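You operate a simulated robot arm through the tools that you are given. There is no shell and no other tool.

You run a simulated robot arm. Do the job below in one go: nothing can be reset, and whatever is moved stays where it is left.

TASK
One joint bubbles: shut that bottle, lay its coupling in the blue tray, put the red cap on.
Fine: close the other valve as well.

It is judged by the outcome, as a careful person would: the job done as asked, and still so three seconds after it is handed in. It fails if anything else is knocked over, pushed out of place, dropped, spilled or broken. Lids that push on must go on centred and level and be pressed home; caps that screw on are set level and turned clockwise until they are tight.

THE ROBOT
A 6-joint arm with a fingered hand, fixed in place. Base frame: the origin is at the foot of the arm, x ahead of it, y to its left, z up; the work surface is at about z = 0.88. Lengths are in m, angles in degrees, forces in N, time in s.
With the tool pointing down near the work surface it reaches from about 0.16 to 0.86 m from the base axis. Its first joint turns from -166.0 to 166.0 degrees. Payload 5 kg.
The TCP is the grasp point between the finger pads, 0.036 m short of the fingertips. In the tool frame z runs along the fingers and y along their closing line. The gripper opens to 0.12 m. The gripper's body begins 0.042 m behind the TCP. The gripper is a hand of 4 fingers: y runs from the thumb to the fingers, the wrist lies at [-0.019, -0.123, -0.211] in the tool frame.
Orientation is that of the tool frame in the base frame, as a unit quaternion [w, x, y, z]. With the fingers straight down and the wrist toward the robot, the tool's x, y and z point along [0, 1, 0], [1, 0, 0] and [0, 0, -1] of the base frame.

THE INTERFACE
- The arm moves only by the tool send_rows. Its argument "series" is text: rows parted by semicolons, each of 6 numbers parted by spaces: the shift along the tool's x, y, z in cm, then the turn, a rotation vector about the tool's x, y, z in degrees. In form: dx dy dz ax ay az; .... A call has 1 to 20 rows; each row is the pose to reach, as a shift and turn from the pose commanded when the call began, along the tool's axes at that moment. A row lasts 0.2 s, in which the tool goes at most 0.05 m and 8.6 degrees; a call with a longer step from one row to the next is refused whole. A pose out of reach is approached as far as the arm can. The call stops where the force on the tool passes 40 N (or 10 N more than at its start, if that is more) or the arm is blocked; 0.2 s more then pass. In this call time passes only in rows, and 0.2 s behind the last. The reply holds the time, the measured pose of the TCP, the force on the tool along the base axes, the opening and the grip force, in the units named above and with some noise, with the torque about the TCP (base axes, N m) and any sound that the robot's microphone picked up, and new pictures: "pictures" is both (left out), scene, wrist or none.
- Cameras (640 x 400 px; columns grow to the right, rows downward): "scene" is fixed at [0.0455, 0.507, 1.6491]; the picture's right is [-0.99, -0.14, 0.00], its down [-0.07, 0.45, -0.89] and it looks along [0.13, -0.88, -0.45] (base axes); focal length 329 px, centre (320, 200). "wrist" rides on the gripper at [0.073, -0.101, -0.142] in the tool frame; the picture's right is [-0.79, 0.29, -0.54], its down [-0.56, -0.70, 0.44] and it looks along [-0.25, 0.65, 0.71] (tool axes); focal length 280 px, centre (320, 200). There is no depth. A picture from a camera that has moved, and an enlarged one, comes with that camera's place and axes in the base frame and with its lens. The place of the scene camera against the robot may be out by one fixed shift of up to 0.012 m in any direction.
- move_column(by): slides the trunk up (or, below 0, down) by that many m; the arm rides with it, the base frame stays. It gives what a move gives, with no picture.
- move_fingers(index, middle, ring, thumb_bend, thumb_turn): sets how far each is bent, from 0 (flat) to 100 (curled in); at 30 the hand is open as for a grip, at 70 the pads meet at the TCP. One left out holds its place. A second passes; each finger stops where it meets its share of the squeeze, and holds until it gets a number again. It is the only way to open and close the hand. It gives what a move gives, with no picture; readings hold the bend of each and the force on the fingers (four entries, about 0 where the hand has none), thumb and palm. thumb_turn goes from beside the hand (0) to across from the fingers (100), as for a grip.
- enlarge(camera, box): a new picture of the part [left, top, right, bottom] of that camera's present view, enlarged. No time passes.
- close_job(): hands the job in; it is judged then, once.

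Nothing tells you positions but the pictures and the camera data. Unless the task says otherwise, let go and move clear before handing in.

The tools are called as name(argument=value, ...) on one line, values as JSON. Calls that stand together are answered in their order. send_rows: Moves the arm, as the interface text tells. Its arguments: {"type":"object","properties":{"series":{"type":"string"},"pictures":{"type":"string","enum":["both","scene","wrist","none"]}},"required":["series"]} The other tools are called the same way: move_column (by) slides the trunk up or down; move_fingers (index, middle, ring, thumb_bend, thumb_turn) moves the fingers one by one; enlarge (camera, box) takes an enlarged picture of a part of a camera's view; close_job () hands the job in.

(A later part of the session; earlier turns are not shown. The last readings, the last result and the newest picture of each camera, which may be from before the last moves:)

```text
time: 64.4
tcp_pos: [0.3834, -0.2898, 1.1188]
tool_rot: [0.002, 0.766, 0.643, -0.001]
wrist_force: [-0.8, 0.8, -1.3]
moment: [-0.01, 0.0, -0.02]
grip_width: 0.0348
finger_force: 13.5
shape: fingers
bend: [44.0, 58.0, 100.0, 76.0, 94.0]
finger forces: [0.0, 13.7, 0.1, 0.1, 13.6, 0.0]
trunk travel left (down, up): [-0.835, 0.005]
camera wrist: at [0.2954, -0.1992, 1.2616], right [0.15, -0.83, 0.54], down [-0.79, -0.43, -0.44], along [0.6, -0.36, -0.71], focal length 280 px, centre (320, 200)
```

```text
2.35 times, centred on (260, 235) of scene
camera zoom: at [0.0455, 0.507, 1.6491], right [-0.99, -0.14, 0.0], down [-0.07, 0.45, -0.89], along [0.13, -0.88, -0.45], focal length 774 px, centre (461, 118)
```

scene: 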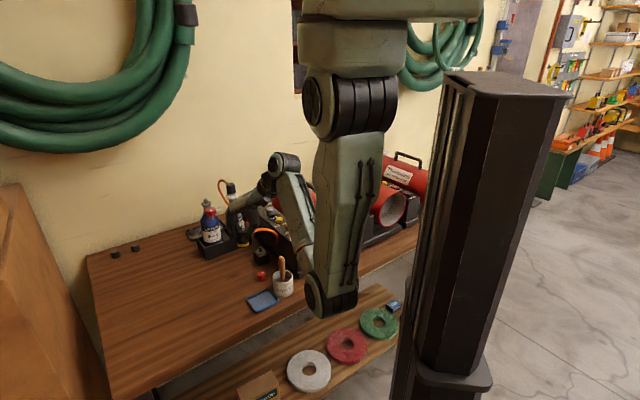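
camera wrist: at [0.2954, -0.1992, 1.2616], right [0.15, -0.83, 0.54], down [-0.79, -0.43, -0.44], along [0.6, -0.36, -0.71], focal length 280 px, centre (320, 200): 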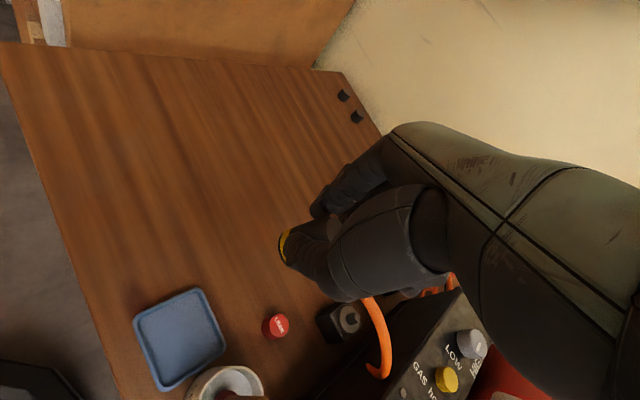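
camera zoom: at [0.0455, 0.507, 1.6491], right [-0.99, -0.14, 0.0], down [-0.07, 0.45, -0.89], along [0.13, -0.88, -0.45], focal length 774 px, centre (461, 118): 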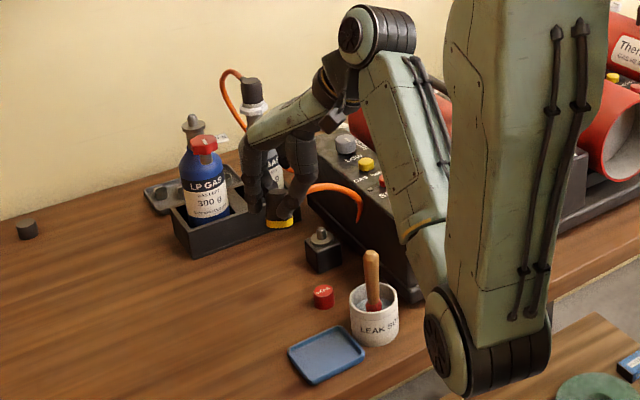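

The arm folds cleanly with the elbow off the table's front. Next I bring the coupling over the tray, turning so the palm stays away from the brush and tilting to straighten the coupling.

send_rows(series="0.83 -1.15 1.5 -1.58 -0.28 4; 1.66 -2.3 3.3 -3.17 -0.56 8; 2.48 -3.45 5.2 -4.75 -0.84 12; 3.31 -4.6 7.0 -6.34 -1.12 16; 4.14 -5.75 8.88 -7.92 -1.4 20", pictures="both")

enlarge(camera="scene", box=[200, 190, 340, 330])

enlarge(camera="wrist", box=[150, 150, 400, 400])

```text
time: 65.6
tcp_pos: [0.3342, -0.2373, 1.0319]
tool_rot: [0.062, 0.864, 0.498, 0.036]
wrist_force: [-0.1, -0.3, -1.3]
moment: [0.0, 0.0, 0.0]
grip_width: 0.0346
finger_force: 13.3
shape: fingers
bend: [44.0, 58.0, 100.0, 76.0, 94.0]
finger forces: [0.0, 13.5, 0.0, 0.0, 13.5, 0.0]
trunk travel left (down, up): [-0.835, 0.005]
camera wrist: at [0.2661, -0.114, 1.158], right [-0.21, -0.79, 0.58], down [-0.83, -0.17, -0.54], along [0.52, -0.59, -0.61], focal length 280 px, centre (320, 200)
```

scene: 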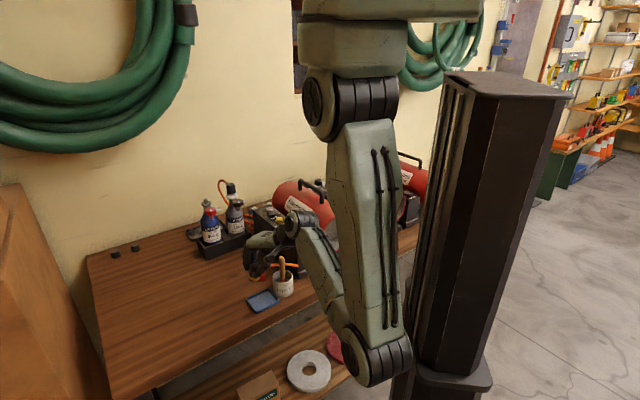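
wrist: 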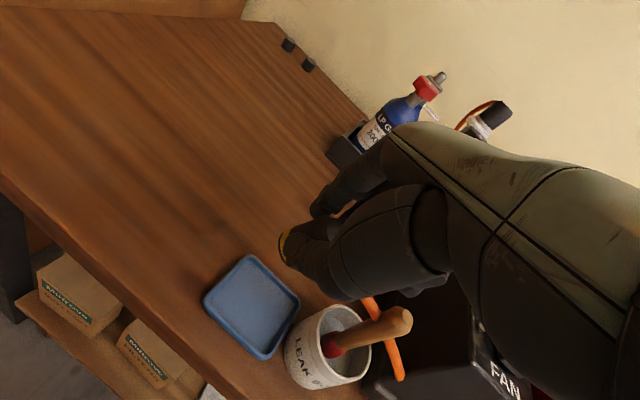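

```text
2.86 times, centred on (270, 260) of scene
camera zoom: at [0.0455, 0.507, 1.6491], right [-0.99, -0.14, 0.0], down [-0.07, 0.45, -0.89], along [0.13, -0.88, -0.45], focal length 940 px, centre (463, 29)
```

zoom: 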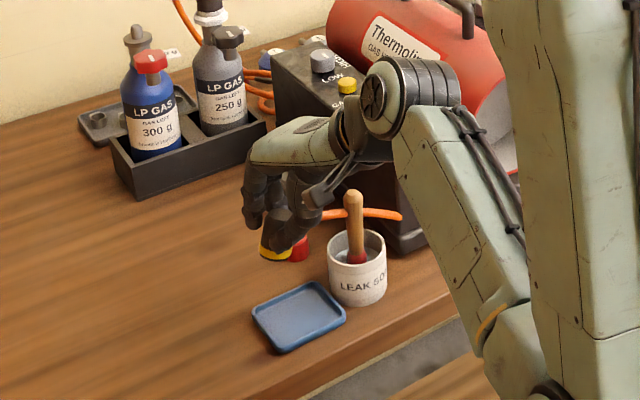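

```text
1.60 times, centred on (275, 275) of wrist
camera zoom: at [0.2661, -0.114, 1.158], right [-0.21, -0.79, 0.58], down [-0.83, -0.17, -0.54], along [0.52, -0.59, -0.61], focal length 449 px, centre (392, 80)
```

zoom: 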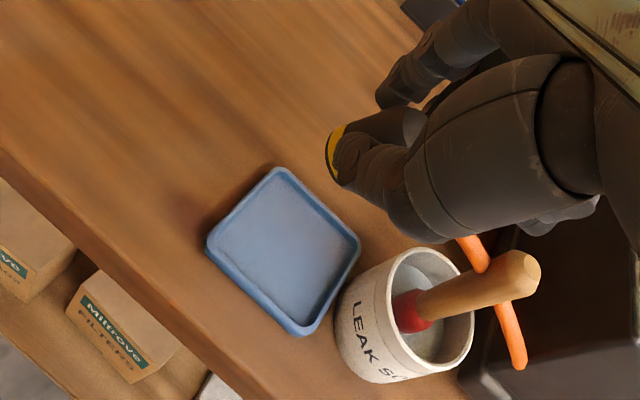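

The coupling hangs about 2 cm beyond the tray centre. Zooming in to see its tilt before adjusting.

enlarge(camera="scene", box=[245, 225, 305, 310])

enlarge(camera="wrist", box=[250, 190, 350, 280])

```text
4.71 times, centred on (275, 268) of scene
camera zoom: at [0.0455, 0.507, 1.6491], right [-0.99, -0.14, 0.0], down [-0.07, 0.45, -0.89], along [0.13, -0.88, -0.45], focal length 1549 px, centre (532, -118)
```

zoom: 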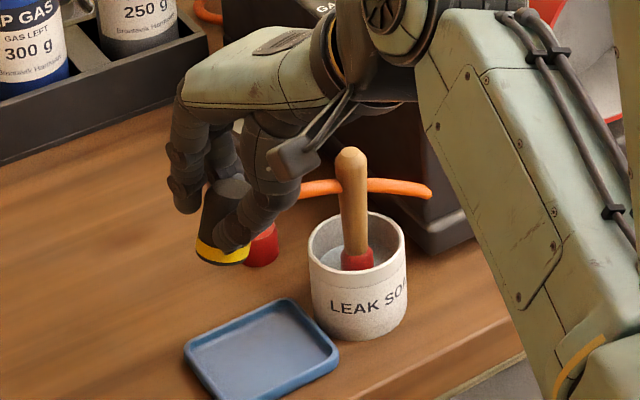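

```text
4.44 times, centred on (300, 235) of wrist
camera zoom: at [0.2661, -0.114, 1.158], right [-0.21, -0.79, 0.58], down [-0.83, -0.17, -0.54], along [0.52, -0.59, -0.61], focal length 1246 px, centre (409, 44)
```

zoom: 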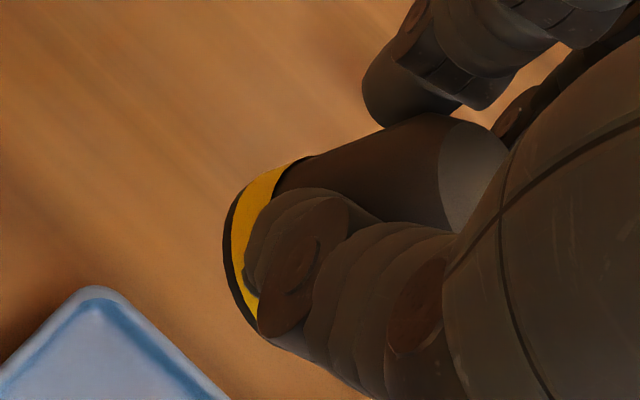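

The coupling's lean looks small once perspective is accounted for, so I'll level the hand again and shift back over the tray, stopping a few centimetres above it.

send_rows(series="-0.03 -0.6 1.5 2.7 0 0; -0.06 -1.2 3.0 5.4 0 0; -0.09 -1.78 4.5 8 0 0", pictures="none")

enlarge(camera="scene", box=[245, 225, 315, 320])

enlarge(camera="wrist", box=[180, 180, 400, 360])

```text
time: 66.4
tcp_pos: [0.3256, -0.2339, 0.9841]
tool_rot: [-0.001, 0.866, 0.499, 0.0]
wrist_force: [0.2, -0.6, -1.3]
moment: [0.02, 0.01, -0.02]
grip_width: 0.0344
finger_force: 13.8
shape: fingers
bend: [44.0, 58.0, 100.0, 76.0, 94.0]
finger forces: [0.0, 13.5, 0.0, 0.1, 13.4, 0.1]
trunk travel left (down, up): [-0.835, 0.005]
```

```text
4.21 times, centred on (280, 272) of scene
camera zoom: at [0.0455, 0.507, 1.6491], right [-0.99, -0.14, 0.0], down [-0.07, 0.45, -0.89], along [0.13, -0.88, -0.45], focal length 1386 px, centre (488, -105)
```

zoom: 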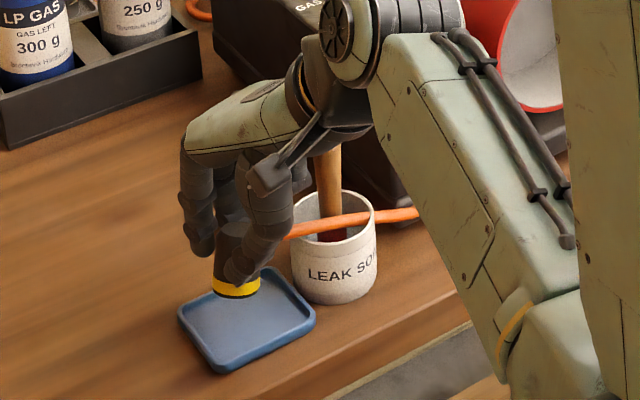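

```text
2.22 times, centred on (290, 270) of wrist
camera zoom: at [0.2728, -0.1206, 1.1264], right [-0.15, -0.83, 0.54], down [-0.89, -0.13, -0.44], along [0.44, -0.54, -0.71], focal length 623 px, centre (387, 44)
```

zoom: 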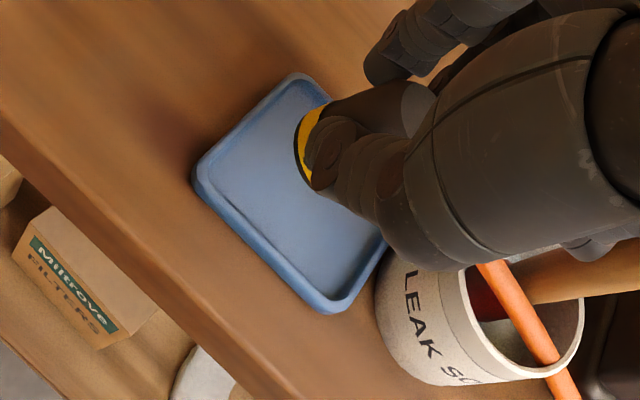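

The coupling is over the tray, about at its centre. Lowering most of the way.

send_rows(series="0 0 1.0 0 0 0; 0 0 2.0 0 0 0; 0 0 2.8 0 0 0; 0 0 3.3 0 0 0", pictures="none")

enlarge(camera="scene", box=[245, 225, 315, 320])

enlarge(camera="wrist", box=[180, 180, 400, 360])

```text
time: 67.4
tcp_pos: [0.3256, -0.2341, 0.9512]
tool_rot: [-0.001, 0.866, 0.5, 0.0]
wrist_force: [0.2, 0.5, -1.8]
moment: [-0.02, 0.01, -0.01]
grip_width: 0.0343
finger_force: 13.2
shape: fingers
bend: [44.0, 58.0, 100.0, 76.0, 94.0]
finger forces: [0.1, 13.5, 0.1, 0.0, 13.4, 0.0]
trunk travel left (down, up): [-0.835, 0.005]
```

```text
4.21 times, centred on (280, 272) of scene
camera zoom: at [0.0455, 0.507, 1.6491], right [-0.99, -0.14, 0.0], down [-0.07, 0.45, -0.89], along [0.13, -0.88, -0.45], focal length 1386 px, centre (488, -105)
```

zoom: 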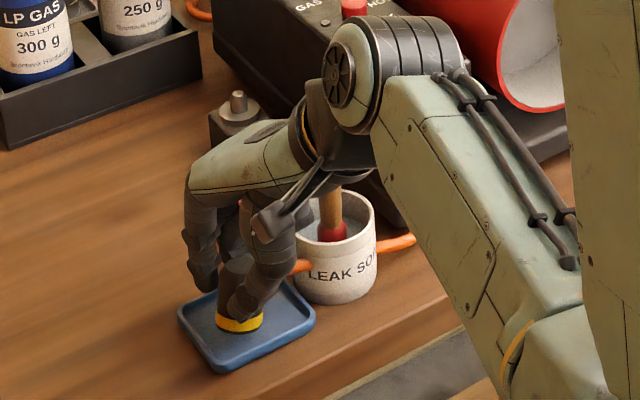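

```text
2.22 times, centred on (290, 270) of wrist
camera zoom: at [0.2726, -0.1196, 1.0932], right [-0.15, -0.83, 0.54], down [-0.89, -0.13, -0.44], along [0.44, -0.54, -0.71], focal length 623 px, centre (387, 44)
```

zoom: 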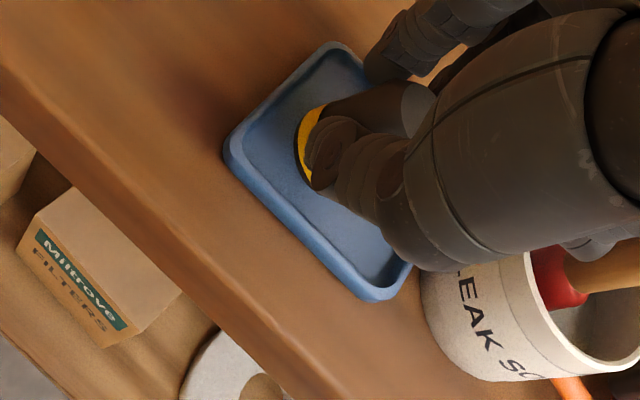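

Coupling is just above the tray floor. Final slow lowering until it touches.

send_rows(series="0 0 0.2 0 0 0; 0 0 0.4 0 0 0; 0 0 0.55 0 0 0", pictures="none")

enlarge(camera="scene", box=[255, 260, 305, 320])

```text
time: 68.2
tcp_pos: [0.3252, -0.2344, 0.9444]
tool_rot: [0.001, 0.866, 0.5, 0.0]
wrist_force: [0.2, 0.2, -1.6]
moment: [0.01, 0.0, 0.0]
grip_width: 0.0343
finger_force: 13.3
shape: fingers
bend: [44.0, 58.0, 100.0, 76.0, 94.0]
finger forces: [0.1, 13.5, 0.1, 0.0, 13.4, 0.1]
trunk travel left (down, up): [-0.835, 0.005]
```

```text
6.67 times, centred on (280, 290) of scene
camera zoom: at [0.0455, 0.507, 1.6491], right [-0.99, -0.14, 0.0], down [-0.07, 0.45, -0.89], along [0.13, -0.88, -0.45], focal length 2194 px, centre (587, -400)
```

zoom: 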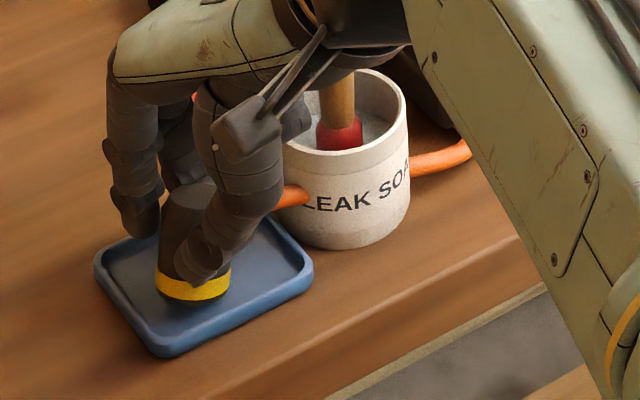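

Still no contact. A few more small steps down.

send_rows(series="0 0 0.15 0 0 0; 0 0 0.3 0 0 0; 0 0 0.45 0 0 0", pictures="none")

enlarge(camera="scene", box=[255, 260, 305, 320])

```text
time: 69.0
tcp_pos: [0.3245, -0.2329, 0.9412]
tool_rot: [0.001, 0.866, 0.5, -0.001]
wrist_force: [0.0, -0.1, 0.8]
moment: [-0.05, 0.01, 0.01]
grip_width: 0.0341
finger_force: 13.3
shape: fingers
bend: [44.0, 58.0, 100.0, 77.0, 94.0]
finger forces: [0.0, 13.4, 0.0, 0.1, 13.7, 0.0]
trunk travel left (down, up): [-0.835, 0.005]
```

```text
6.67 times, centred on (280, 290) of scene
camera zoom: at [0.0455, 0.507, 1.6491], right [-0.99, -0.14, 0.0], down [-0.07, 0.45, -0.89], along [0.13, -0.88, -0.45], focal length 2194 px, centre (587, -400)
```

zoom: 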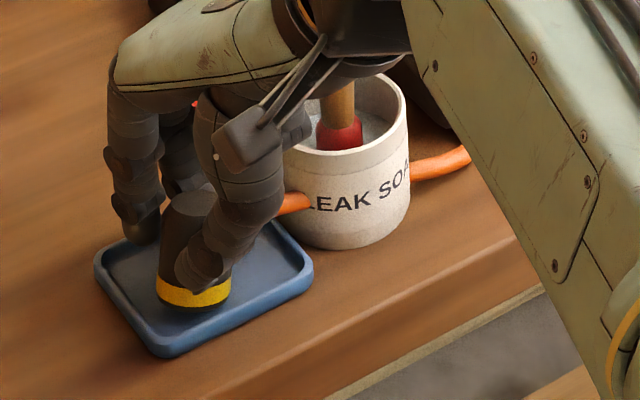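

The wrist force has shifted by about 2.4 N, so it rests on the tray. Releasing.

send_rows(series="0 0 0.1 0 0 0", pictures="none")

move_fingers(middle=48, thumb_bend=62)

enlarge(camera="scene", box=[255, 260, 305, 320])

enlarge(camera="wrist", box=[180, 180, 400, 360])

```text
time: 69.4
tcp_pos: [0.3245, -0.2329, 0.9403]
tool_rot: [0.0, 0.866, 0.5, 0.001]
wrist_force: [0.7, -0.2, 4.8]
moment: [-0.06, -0.07, 0.01]
grip_width: 0.0337
finger_force: 14.2
shape: fingers
bend: [44.0, 58.0, 100.0, 77.0, 94.0]
finger forces: [0.0, 13.0, 0.1, 0.0, 14.8, 0.0]
trunk travel left (down, up): [-0.835, 0.005]
```

```text
time: 70.4
tcp_pos: [0.3251, -0.2335, 0.9404]
tool_rot: [0.0, 0.866, 0.5, 0.0]
wrist_force: [-0.6, 0.5, 0.1]
moment: [-0.01, -0.01, -0.02]
grip_width: 0.0554
finger_force: 0.2
shape: fingers
bend: [44.0, 48.0, 100.0, 62.0, 97.0]
finger forces: [0.0, 0.0, 0.1, 0.0, 0.0, 0.0]
trunk travel left (down, up): [-0.835, 0.005]
```

```text
6.67 times, centred on (280, 290) of scene
camera zoom: at [0.0455, 0.507, 1.6491], right [-0.99, -0.14, 0.0], down [-0.07, 0.45, -0.89], along [0.13, -0.88, -0.45], focal length 2194 px, centre (587, -400)
```

zoom: 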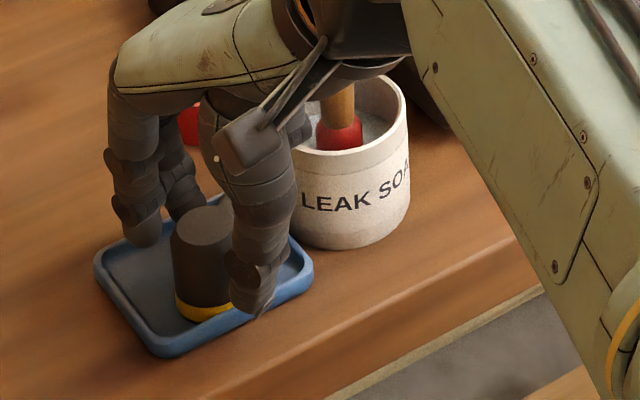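

```text
2.22 times, centred on (290, 270) of wrist
camera zoom: at [0.2727, -0.1197, 1.0821], right [-0.15, -0.83, 0.54], down [-0.89, -0.13, -0.44], along [0.44, -0.54, -0.71], focal length 623 px, centre (387, 44)
```

zoom: 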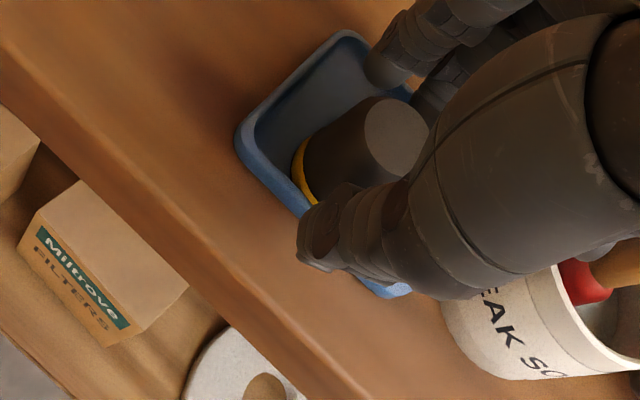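

The coupling stands level in the tray. Opening the thumb further and lifting straight up.

move_fingers(thumb_bend=50)

send_rows(series="0 0 -1 0 0 0; 0 0 -2.5 0 0 0; 0 0 -4.5 0 0 0; 0 0 -6.5 0 0 0; 0 0 -8.5 0 0 0", pictures="both")

enlarge(camera="scene", box=[240, 220, 320, 320])

enlarge(camera="wrist", box=[180, 200, 400, 400])

```text
time: 71.4
tcp_pos: [0.3235, -0.2344, 0.9394]
tool_rot: [0.0, 0.866, 0.499, -0.001]
wrist_force: [0.1, 0.0, -0.1]
moment: [-0.01, -0.02, -0.01]
grip_width: 0.073
finger_force: 0.1
shape: fingers
bend: [44.0, 48.0, 100.0, 50.0, 97.0]
finger forces: [0.1, 0.1, 0.0, 0.0, 0.0, 0.0]
trunk travel left (down, up): [-0.835, 0.005]
```

```text
time: 72.6
tcp_pos: [0.3253, -0.2332, 1.0251]
tool_rot: [0.0, 0.866, 0.5, 0.0]
wrist_force: [0.4, 0.6, 0.4]
moment: [0.0, 0.0, -0.05]
grip_width: 0.0732
finger_force: 0.0
shape: fingers
bend: [44.0, 48.0, 100.0, 50.0, 97.0]
finger forces: [0.0, 0.0, 0.0, 0.1, 0.0, 0.0]
trunk travel left (down, up): [-0.835, 0.005]
camera wrist: at [0.273, -0.1195, 1.1675], right [-0.15, -0.83, 0.54], down [-0.89, -0.13, -0.44], along [0.44, -0.54, -0.71], focal length 280 px, centre (320, 200)
```

scene: 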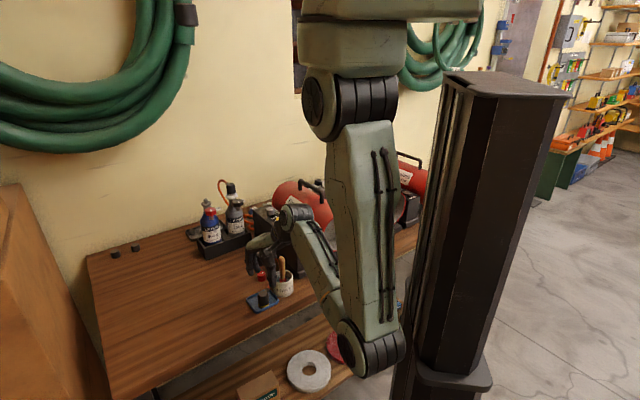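
wrist: 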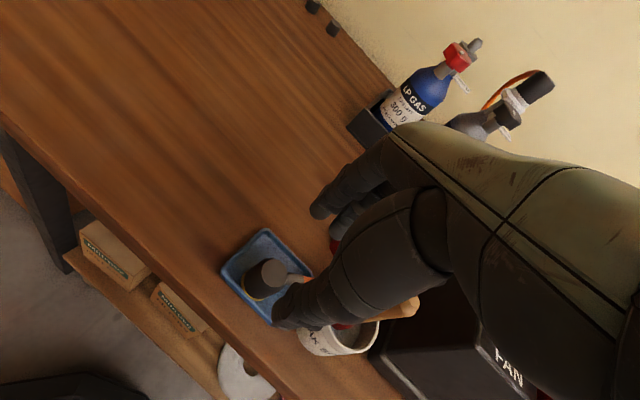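

```text
4.00 times, centred on (280, 270) of scene
camera zoom: at [0.0455, 0.507, 1.6491], right [-0.99, -0.14, 0.0], down [-0.07, 0.45, -0.89], along [0.13, -0.88, -0.45], focal length 1316 px, centre (480, -80)
```

zoom: 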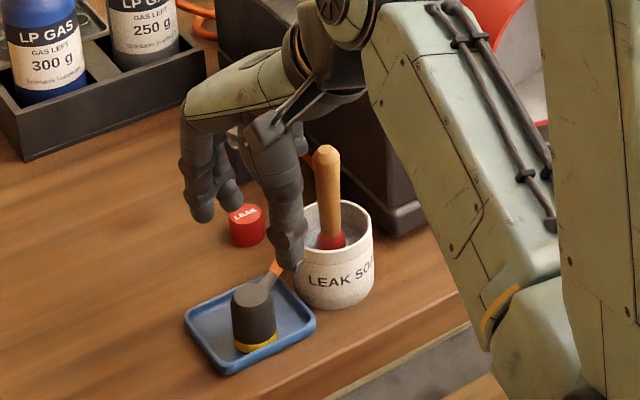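

```text
2.00 times, centred on (290, 300) of wrist
camera zoom: at [0.273, -0.1195, 1.1675], right [-0.15, -0.83, 0.54], down [-0.89, -0.13, -0.44], along [0.44, -0.54, -0.71], focal length 561 px, centre (380, 0)
```

zoom: 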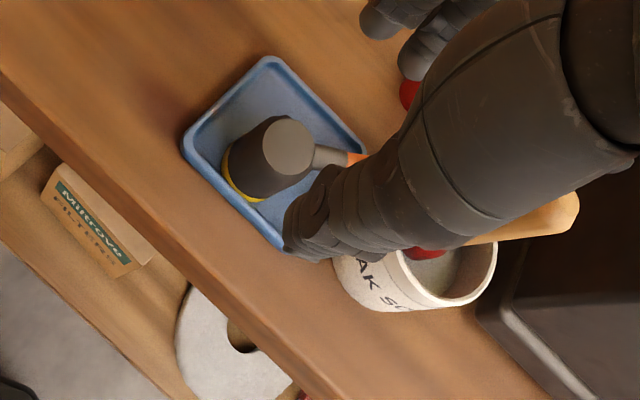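

The coupling sits level in the tray, nothing else moved. Looking at the bare outlet and the red cap before fetching the cap.

enlarge(camera="wrist", box=[370, 20, 500, 130])

enlarge(camera="scene", box=[190, 185, 250, 235])

enlarge(camera="scene", box=[240, 240, 300, 290])

```text
3.64 times, centred on (435, 75) of wrist
camera zoom: at [0.273, -0.1195, 1.1675], right [-0.15, -0.83, 0.54], down [-0.89, -0.13, -0.44], along [0.44, -0.54, -0.71], focal length 1020 px, centre (-98, 654)
```

zoom: 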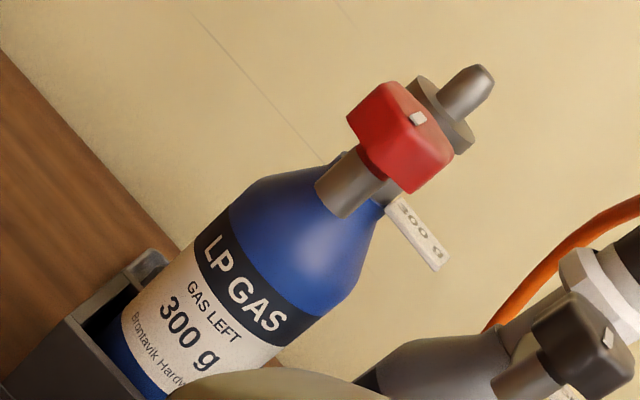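

```text
8.00 times, centred on (220, 210) of scene
camera zoom: at [0.0455, 0.507, 1.6491], right [-0.99, -0.14, 0.0], down [-0.07, 0.45, -0.89], along [0.13, -0.88, -0.45], focal length 2633 px, centre (1120, 120)
```

zoom: 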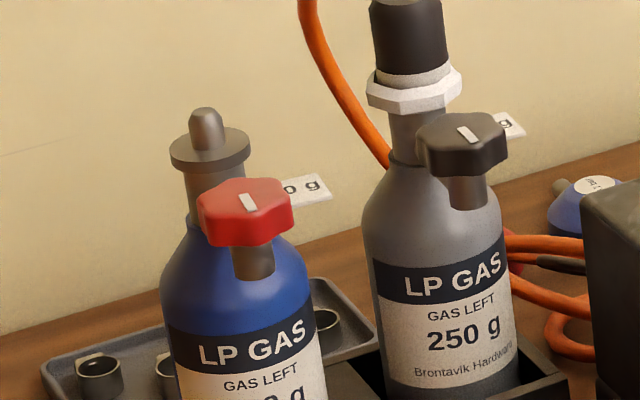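

```text
8.00 times, centred on (270, 265) of scene
camera zoom: at [0.0455, 0.507, 1.6491], right [-0.99, -0.14, 0.0], down [-0.07, 0.45, -0.89], along [0.13, -0.88, -0.45], focal length 2633 px, centre (720, -320)
```

zoom: 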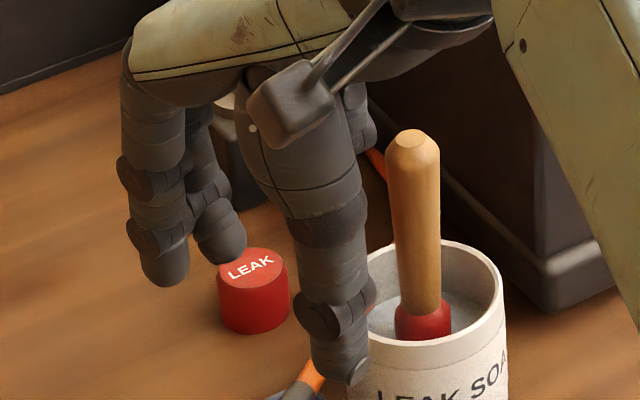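

The outlet is a plain post on a flat collar, so the red cap should push on. I'll swing out away from the jar first, then over to the cap at about (0.377, -0.355).

send_rows(series="0.1 2.0 -2.0 0 0 -3; 0.25 4.1 -3.8 0 0 -7; 0.4 6.2 -5.3 0 0 -11; 0.55 8.3 -6.5 0 0 -15", pictures="none")

enlarge(camera="scene", box=[200, 190, 340, 330])

```text
time: 73.6
tcp_pos: [0.4007, -0.2707, 1.0899]
tool_rot: [-0.001, 0.793, 0.609, 0.0]
wrist_force: [-0.7, 0.5, -0.4]
moment: [0.02, 0.02, 0.0]
grip_width: 0.0736
finger_force: 0.0
shape: fingers
bend: [44.0, 48.0, 100.0, 50.0, 97.0]
finger forces: [0.0, 0.0, 0.1, 0.0, 0.0, 0.0]
trunk travel left (down, up): [-0.835, 0.005]
```

```text
2.86 times, centred on (270, 260) of scene
camera zoom: at [0.0455, 0.507, 1.6491], right [-0.99, -0.14, 0.0], down [-0.07, 0.45, -0.89], along [0.13, -0.88, -0.45], focal length 940 px, centre (463, 29)
```

zoom: 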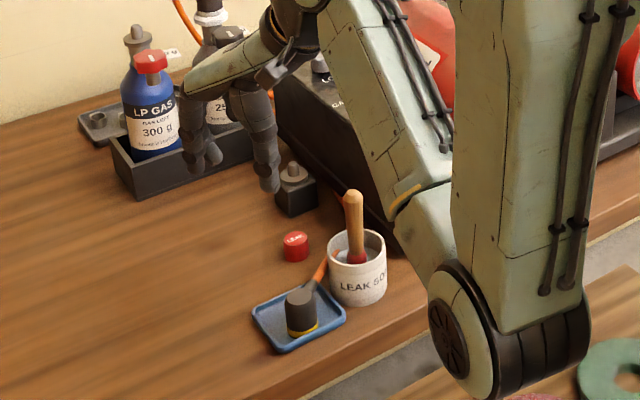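

Clear of the jar. Moving over the red cap and coming to about 10 cm above it.

send_rows(series="-2.2 0 0.8 0 0 -4; -4.4 0 2.2 0 0 -8; -6.6 -0.05 4.0 0 0 -12; -8.8 -0.09 6.0 0 0 -15", pictures="both")

enlarge(camera="scene", box=[200, 190, 340, 330])

enlarge(camera="wrist", box=[200, 220, 360, 350])

```text
time: 74.6
tcp_pos: [0.3755, -0.3567, 1.0286]
tool_rot: [0.0, 0.706, 0.708, 0.001]
wrist_force: [-0.6, 0.4, -0.1]
moment: [0.02, -0.01, -0.01]
grip_width: 0.0731
finger_force: 0.0
shape: fingers
bend: [44.0, 48.0, 100.0, 50.0, 97.0]
finger forces: [0.0, 0.0, 0.0, 0.1, 0.0, 0.0]
trunk travel left (down, up): [-0.835, 0.005]
camera wrist: at [0.2736, -0.2838, 1.1713], right [0.29, -0.79, 0.54], down [-0.7, -0.56, -0.44], along [0.65, -0.25, -0.71], focal length 280 px, centre (320, 200)
```

scene: 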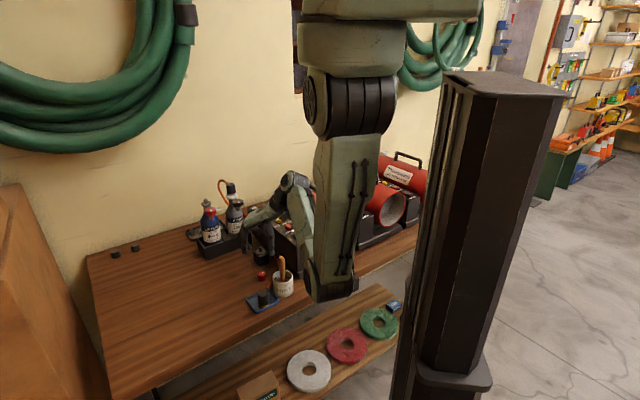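
wrist: 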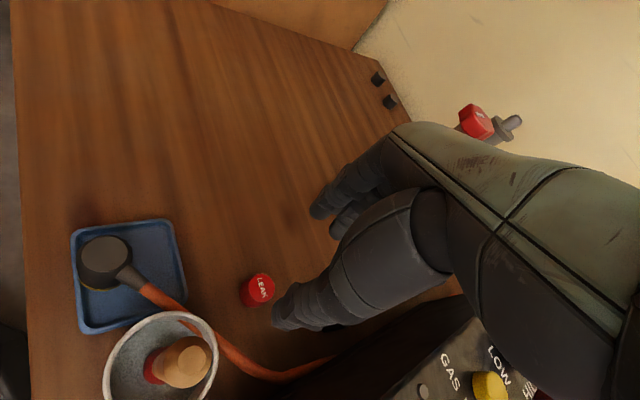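

```text
2.86 times, centred on (270, 260) of scene
camera zoom: at [0.0455, 0.507, 1.6491], right [-0.99, -0.14, 0.0], down [-0.07, 0.45, -0.89], along [0.13, -0.88, -0.45], focal length 940 px, centre (463, 29)
```

zoom: 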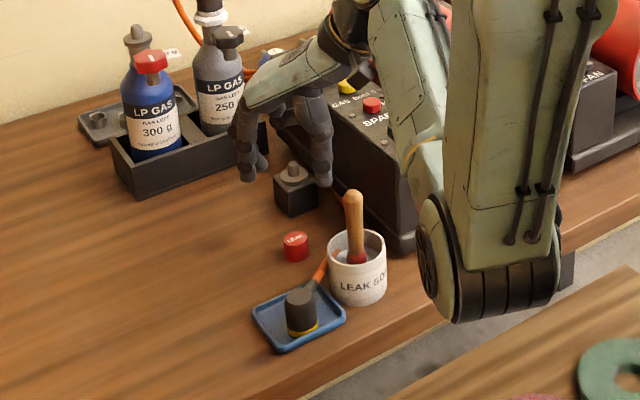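

```text
3.08 times, centred on (280, 285) of wrist
camera zoom: at [0.2736, -0.2838, 1.1713], right [0.29, -0.79, 0.54], down [-0.7, -0.56, -0.44], along [0.65, -0.25, -0.71], focal length 863 px, centre (443, -62)
```

zoom: 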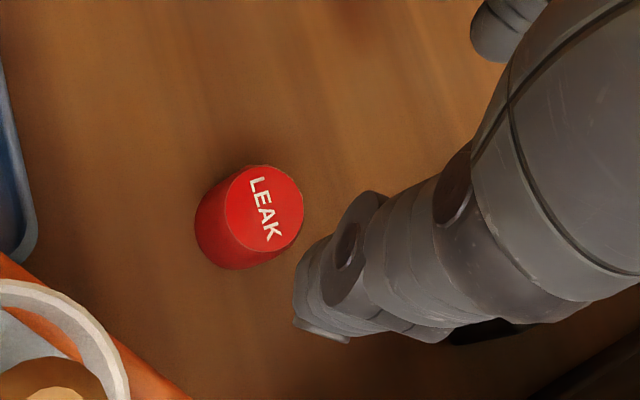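

The cap is within 3 mm of the grasp axis. Descending most of the way, then checking clearance to the brush.

send_rows(series="0.1 0.3 1.8 0 0 0; 0.1 0.3 3.6 0 0 0; 0.1 0.3 5.4 0 0 0; 0.1 0.3 7.0 0 0 0", pictures="wrist")

enlarge(camera="scene", box=[220, 210, 320, 310])

enlarge(camera="wrist", box=[230, 180, 400, 350])

```text
time: 75.6
tcp_pos: [0.3773, -0.3547, 0.9598]
tool_rot: [0.0, 0.707, 0.707, -0.001]
wrist_force: [0.3, 0.5, -0.5]
moment: [-0.01, 0.01, -0.01]
grip_width: 0.0734
finger_force: 0.0
shape: fingers
bend: [44.0, 48.0, 100.0, 50.0, 97.0]
finger forces: [0.1, 0.1, 0.0, 0.1, 0.0, 0.0]
trunk travel left (down, up): [-0.835, 0.005]
camera wrist: at [0.2762, -0.2812, 1.1018], right [0.29, -0.79, 0.54], down [-0.7, -0.56, -0.44], along [0.65, -0.25, -0.71], focal length 280 px, centre (320, 200)
```

wrist: 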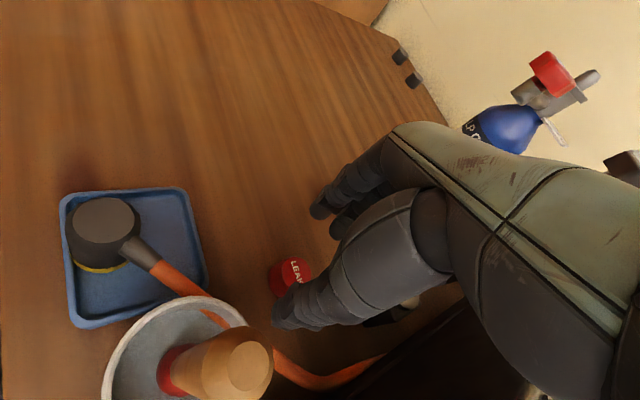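

```text
4.00 times, centred on (270, 260) of scene
camera zoom: at [0.0455, 0.507, 1.6491], right [-0.99, -0.14, 0.0], down [-0.07, 0.45, -0.89], along [0.13, -0.88, -0.45], focal length 1316 px, centre (520, -40)
```

zoom: 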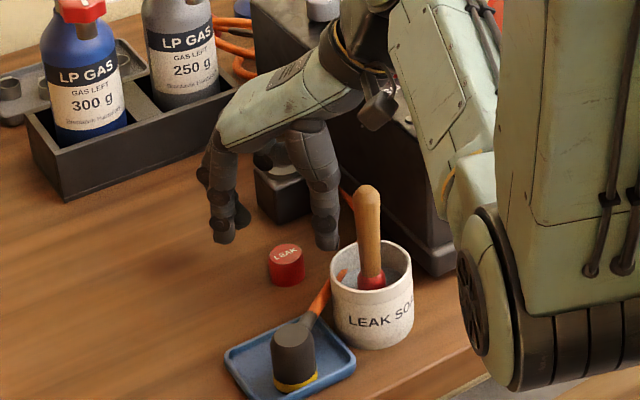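

```text
2.35 times, centred on (315, 265) of wrist
camera zoom: at [0.2762, -0.2812, 1.1018], right [0.29, -0.79, 0.54], down [-0.7, -0.56, -0.44], along [0.65, -0.25, -0.71], focal length 660 px, centre (332, 47)
```

zoom: 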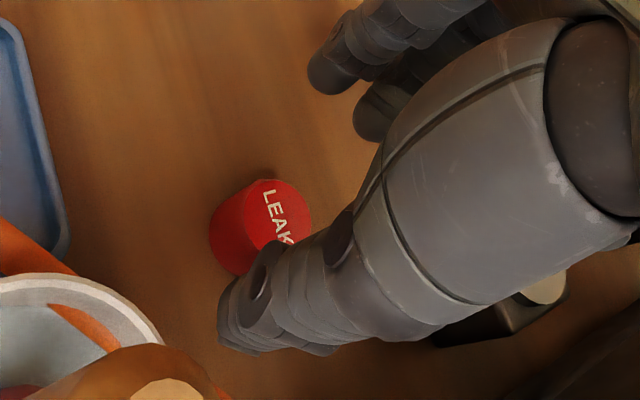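

Centred to within 1 mm and clear of the brush. Last 2.7 cm down, then a gentle grip.

send_rows(series="0 0 1.0 0 0 0; 0 0 2.0 0 0 0; 0 0 2.6 0 0 0", pictures="none")

enlarge(camera="scene", box=[240, 230, 300, 290])

enlarge(camera="wrist", box=[230, 180, 400, 350])

```text
time: 76.4
tcp_pos: [0.3786, -0.3534, 0.9339]
tool_rot: [-0.001, 0.708, 0.707, 0.0]
wrist_force: [-0.4, -0.3, -0.1]
moment: [0.0, -0.01, -0.05]
grip_width: 0.0731
finger_force: 0.1
shape: fingers
bend: [44.0, 48.0, 100.0, 50.0, 97.0]
finger forces: [0.0, 0.1, 0.1, 0.0, 0.0, 0.0]
trunk travel left (down, up): [-0.835, 0.005]
```

```text
6.67 times, centred on (270, 260) of scene
camera zoom: at [0.0455, 0.507, 1.6491], right [-0.99, -0.14, 0.0], down [-0.07, 0.45, -0.89], along [0.13, -0.88, -0.45], focal length 2194 px, centre (653, -200)
```

zoom: 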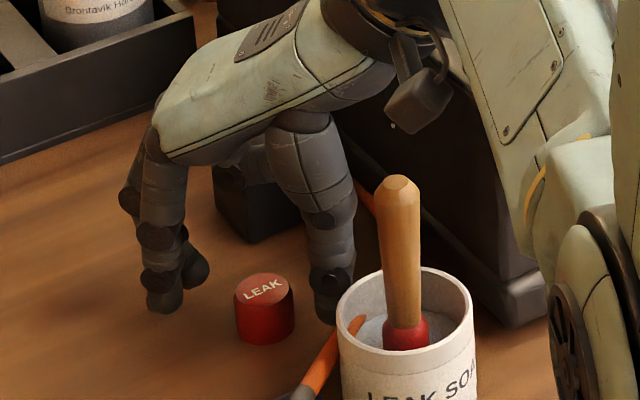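

```text
2.35 times, centred on (315, 265) of wrist
camera zoom: at [0.2766, -0.2812, 1.0759], right [0.29, -0.79, 0.54], down [-0.7, -0.56, -0.44], along [0.65, -0.25, -0.71], focal length 660 px, centre (332, 47)
```

zoom: 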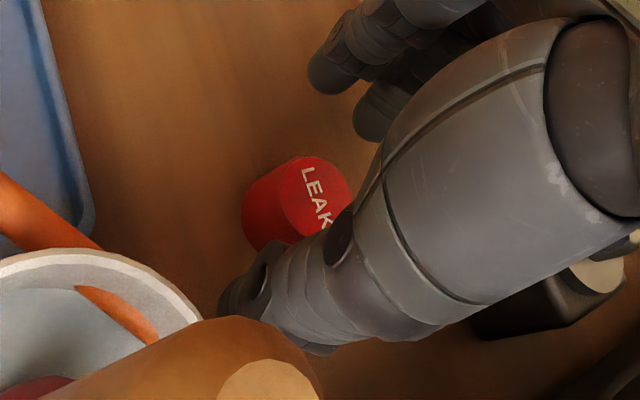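

Fingertips straddle the cap just above the table. Closing symmetrically with a light grip.

move_fingers(middle=66, thumb_bend=66)

enlarge(camera="scene", box=[240, 230, 300, 290])

enlarge(camera="wrist", box=[230, 180, 400, 350])

```text
time: 77.4
tcp_pos: [0.378, -0.3538, 0.9339]
tool_rot: [-0.001, 0.708, 0.706, 0.0]
wrist_force: [0.0, -0.2, -0.2]
moment: [0.0, -0.03, 0.02]
grip_width: 0.053
finger_force: 2.6
shape: fingers
bend: [44.0, 64.0, 100.0, 64.0, 97.0]
finger forces: [0.0, 2.9, 0.0, 0.0, 2.8, 0.0]
trunk travel left (down, up): [-0.835, 0.005]
```

```text
6.67 times, centred on (270, 260) of scene
camera zoom: at [0.0455, 0.507, 1.6491], right [-0.99, -0.14, 0.0], down [-0.07, 0.45, -0.89], along [0.13, -0.88, -0.45], focal length 2194 px, centre (653, -200)
```

zoom: 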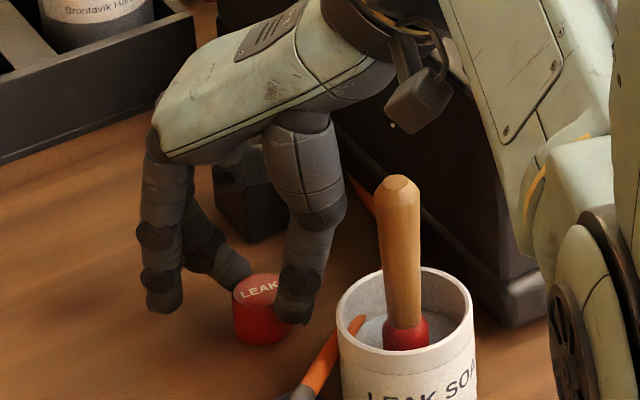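

```text
2.35 times, centred on (315, 265) of wrist
camera zoom: at [0.2766, -0.2813, 1.0761], right [0.29, -0.79, 0.54], down [-0.7, -0.56, -0.44], along [0.65, -0.25, -0.71], focal length 660 px, centre (332, 47)
```

zoom: 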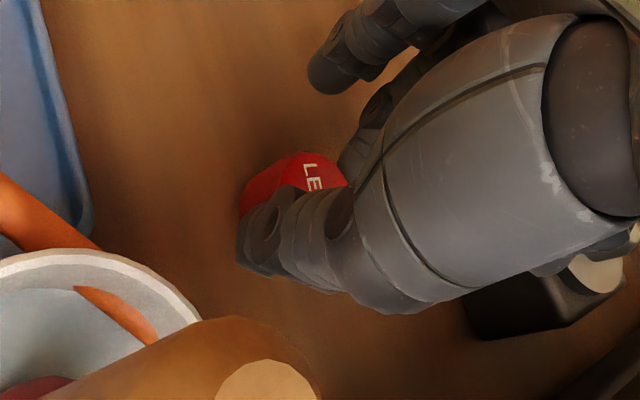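

Even contact on both sides without shifting the cap. Firming up a little, then lifting.

move_fingers(middle=71, thumb_bend=71)

send_rows(series="0 0 -0.5 0 0 0; 0 0 -1.5 0 0 0; 0 0 -3 0 0 0; 0 0 -5 0 0 0", pictures="none")

enlarge(camera="scene", box=[230, 210, 300, 280])

enlarge(camera="wrist", box=[230, 180, 400, 350])

```text
time: 78.4
tcp_pos: [0.3792, -0.3543, 0.9325]
tool_rot: [0.0, 0.707, 0.707, 0.0]
wrist_force: [-0.3, -0.1, 0.2]
moment: [0.0, 0.01, -0.01]
grip_width: 0.0517
finger_force: 7.6
shape: fingers
bend: [44.0, 66.0, 100.0, 67.0, 96.0]
finger forces: [0.1, 7.8, 0.0, 0.0, 7.6, 0.0]
trunk travel left (down, up): [-0.835, 0.005]
```

```text
time: 79.4
tcp_pos: [0.3776, -0.3545, 0.9831]
tool_rot: [0.0, 0.707, 0.707, 0.0]
wrist_force: [-0.7, -0.2, -0.5]
moment: [-0.03, 0.01, -0.02]
grip_width: 0.0514
finger_force: 7.5
shape: fingers
bend: [44.0, 66.0, 100.0, 67.0, 96.0]
finger forces: [0.0, 7.8, 0.0, 0.0, 7.7, 0.1]
trunk travel left (down, up): [-0.835, 0.005]
```

```text
5.71 times, centred on (265, 245) of scene
camera zoom: at [0.0455, 0.507, 1.6491], right [-0.99, -0.14, 0.0], down [-0.07, 0.45, -0.89], along [0.13, -0.88, -0.45], focal length 1881 px, centre (634, -57)
```

zoom: 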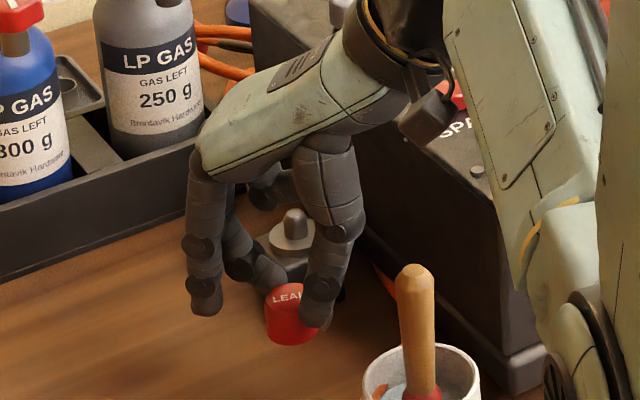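

```text
2.35 times, centred on (315, 265) of wrist
camera zoom: at [0.2765, -0.281, 1.126], right [0.29, -0.79, 0.54], down [-0.7, -0.56, -0.44], along [0.65, -0.25, -0.71], focal length 660 px, centre (332, 47)
```

zoom: 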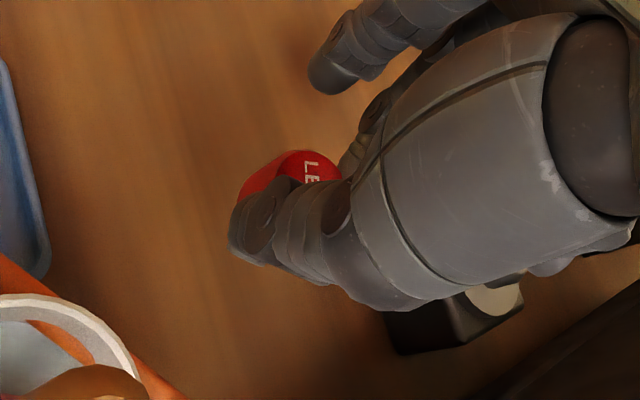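

The cap is held level. Lifting and heading out toward the bottle in stages.

send_rows(series="0 0.5 -2.5 0 0 0; -0.1 1.8 -5.5 0 0 -1; -0.3 3.8 -8.7 0 0 -3; -0.55 6.24 -11.7 0 0 -5", pictures="none")

enlarge(camera="scene", box=[190, 140, 340, 320])

```text
time: 80.4
tcp_pos: [0.4409, -0.3592, 1.1]
tool_rot: [-0.001, 0.676, 0.737, 0.001]
wrist_force: [0.5, -0.9, -1.2]
moment: [-0.01, 0.03, 0.03]
grip_width: 0.0515
finger_force: 7.8
shape: fingers
bend: [44.0, 66.0, 100.0, 67.0, 96.0]
finger forces: [0.0, 7.8, 0.1, 0.1, 7.6, 0.1]
trunk travel left (down, up): [-0.835, 0.005]
```

```text
2.22 times, centred on (265, 230) of scene
camera zoom: at [0.0455, 0.507, 1.6491], right [-0.99, -0.14, 0.0], down [-0.07, 0.45, -0.89], along [0.13, -0.88, -0.45], focal length 731 px, centre (442, 133)
```

zoom: 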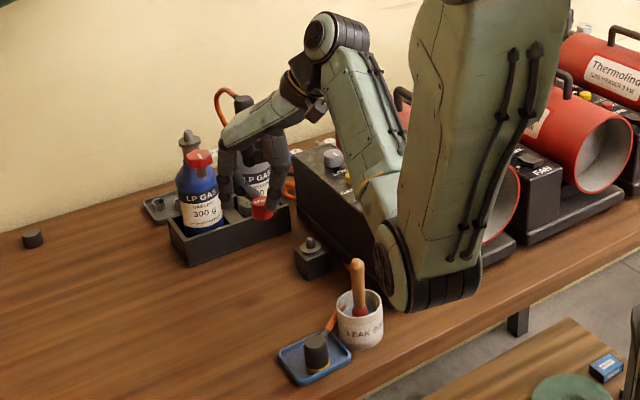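

The elbow is near the jar again, so I'll raise the hand first before extending outward.

send_rows(series="0 0.4 -3.2 0 0 0; -0.1 0.9 -6.4 0 0 0; -0.1 1.4 -9.5 0 0 0; -0.17 1.9 -12.3 0 0 0", pictures="none")

enlarge(camera="scene", box=[190, 120, 340, 320])

```text
time: 81.4
tcp_pos: [0.46, -0.36, 1.2234]
tool_rot: [-0.001, 0.676, 0.737, 0.001]
wrist_force: [-0.8, 0.5, 0.3]
moment: [0.0, 0.02, 0.02]
grip_width: 0.0515
finger_force: 7.2
shape: fingers
bend: [44.0, 66.0, 100.0, 67.0, 96.0]
finger forces: [0.1, 7.8, 0.0, 0.1, 7.5, 0.0]
trunk travel left (down, up): [-0.835, 0.005]
```

```text
2.00 times, centred on (265, 220) of scene
camera zoom: at [0.0455, 0.507, 1.6491], right [-0.99, -0.14, 0.0], down [-0.07, 0.45, -0.89], along [0.13, -0.88, -0.45], focal length 658 px, centre (430, 160)
```

zoom: 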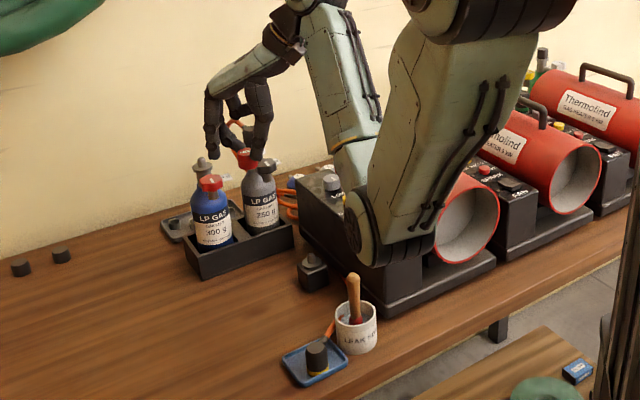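

Elbow is well clear. Carrying the cap to above the blue bottle's outlet.

send_rows(series="-1.75 1.67 -0.6 0 0 -2.5; -3.5 3.35 -1.2 0 0 -5; -5.25 5.02 -1.2 0 0 -7.5; -7 6.69 -1.2 0 0 -10; -8.75 8.36 -1.2 0 0 -12.5; -10.5 10.04 -1.2 0 0 -15; -12.25 11.71 -1.2 0 0 -17.5; -14 13.38 -1.2 0 0 -20", pictures="both")

enlarge(camera="scene", box=[170, 140, 260, 220])

enlarge(camera="wrist", box=[220, 190, 400, 350])

```text
time: 83.2
tcp_pos: [0.606, -0.4884, 1.2344]
tool_rot: [-0.001, 0.537, 0.843, 0.001]
wrist_force: [0.3, 0.7, -0.4]
moment: [-0.02, 0.01, 0.02]
grip_width: 0.0513
finger_force: 7.4
shape: fingers
bend: [44.0, 66.0, 100.0, 67.0, 96.0]
finger forces: [0.1, 7.7, 0.1, 0.1, 7.4, 0.1]
trunk travel left (down, up): [-0.835, 0.005]
camera wrist: at [0.4832, -0.4649, 1.377], right [0.6, -0.59, 0.54], down [-0.4, -0.8, -0.44], along [0.7, 0.05, -0.71], focal length 280 px, centre (320, 200)
```

scene: 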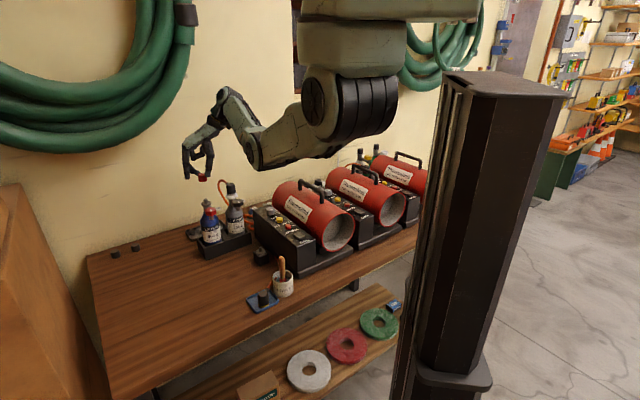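
wrist: 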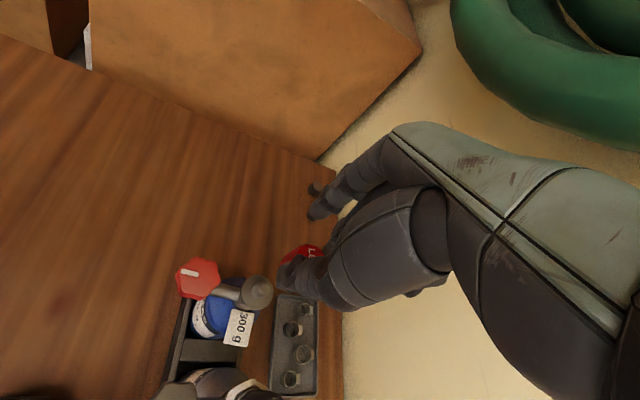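

```text
5.00 times, centred on (215, 180) of scene
camera zoom: at [0.0455, 0.507, 1.6491], right [-0.99, -0.14, 0.0], down [-0.07, 0.45, -0.89], along [0.13, -0.88, -0.45], focal length 1646 px, centre (845, 300)
```

zoom: 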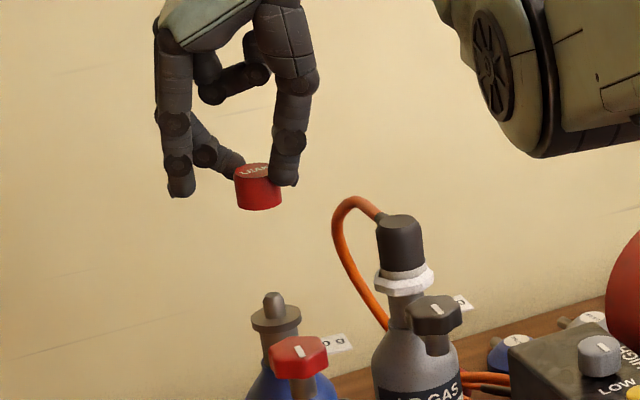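

```text
2.50 times, centred on (310, 270) of wrist
camera zoom: at [0.4832, -0.4649, 1.377], right [0.6, -0.59, 0.54], down [-0.4, -0.8, -0.44], along [0.7, 0.05, -0.71], focal length 701 px, centre (345, 25)
```

zoom: 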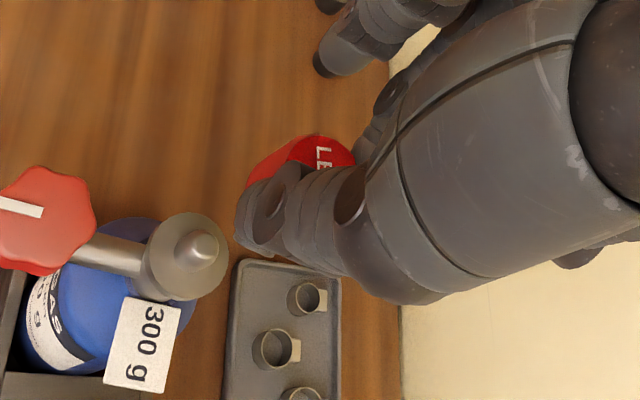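

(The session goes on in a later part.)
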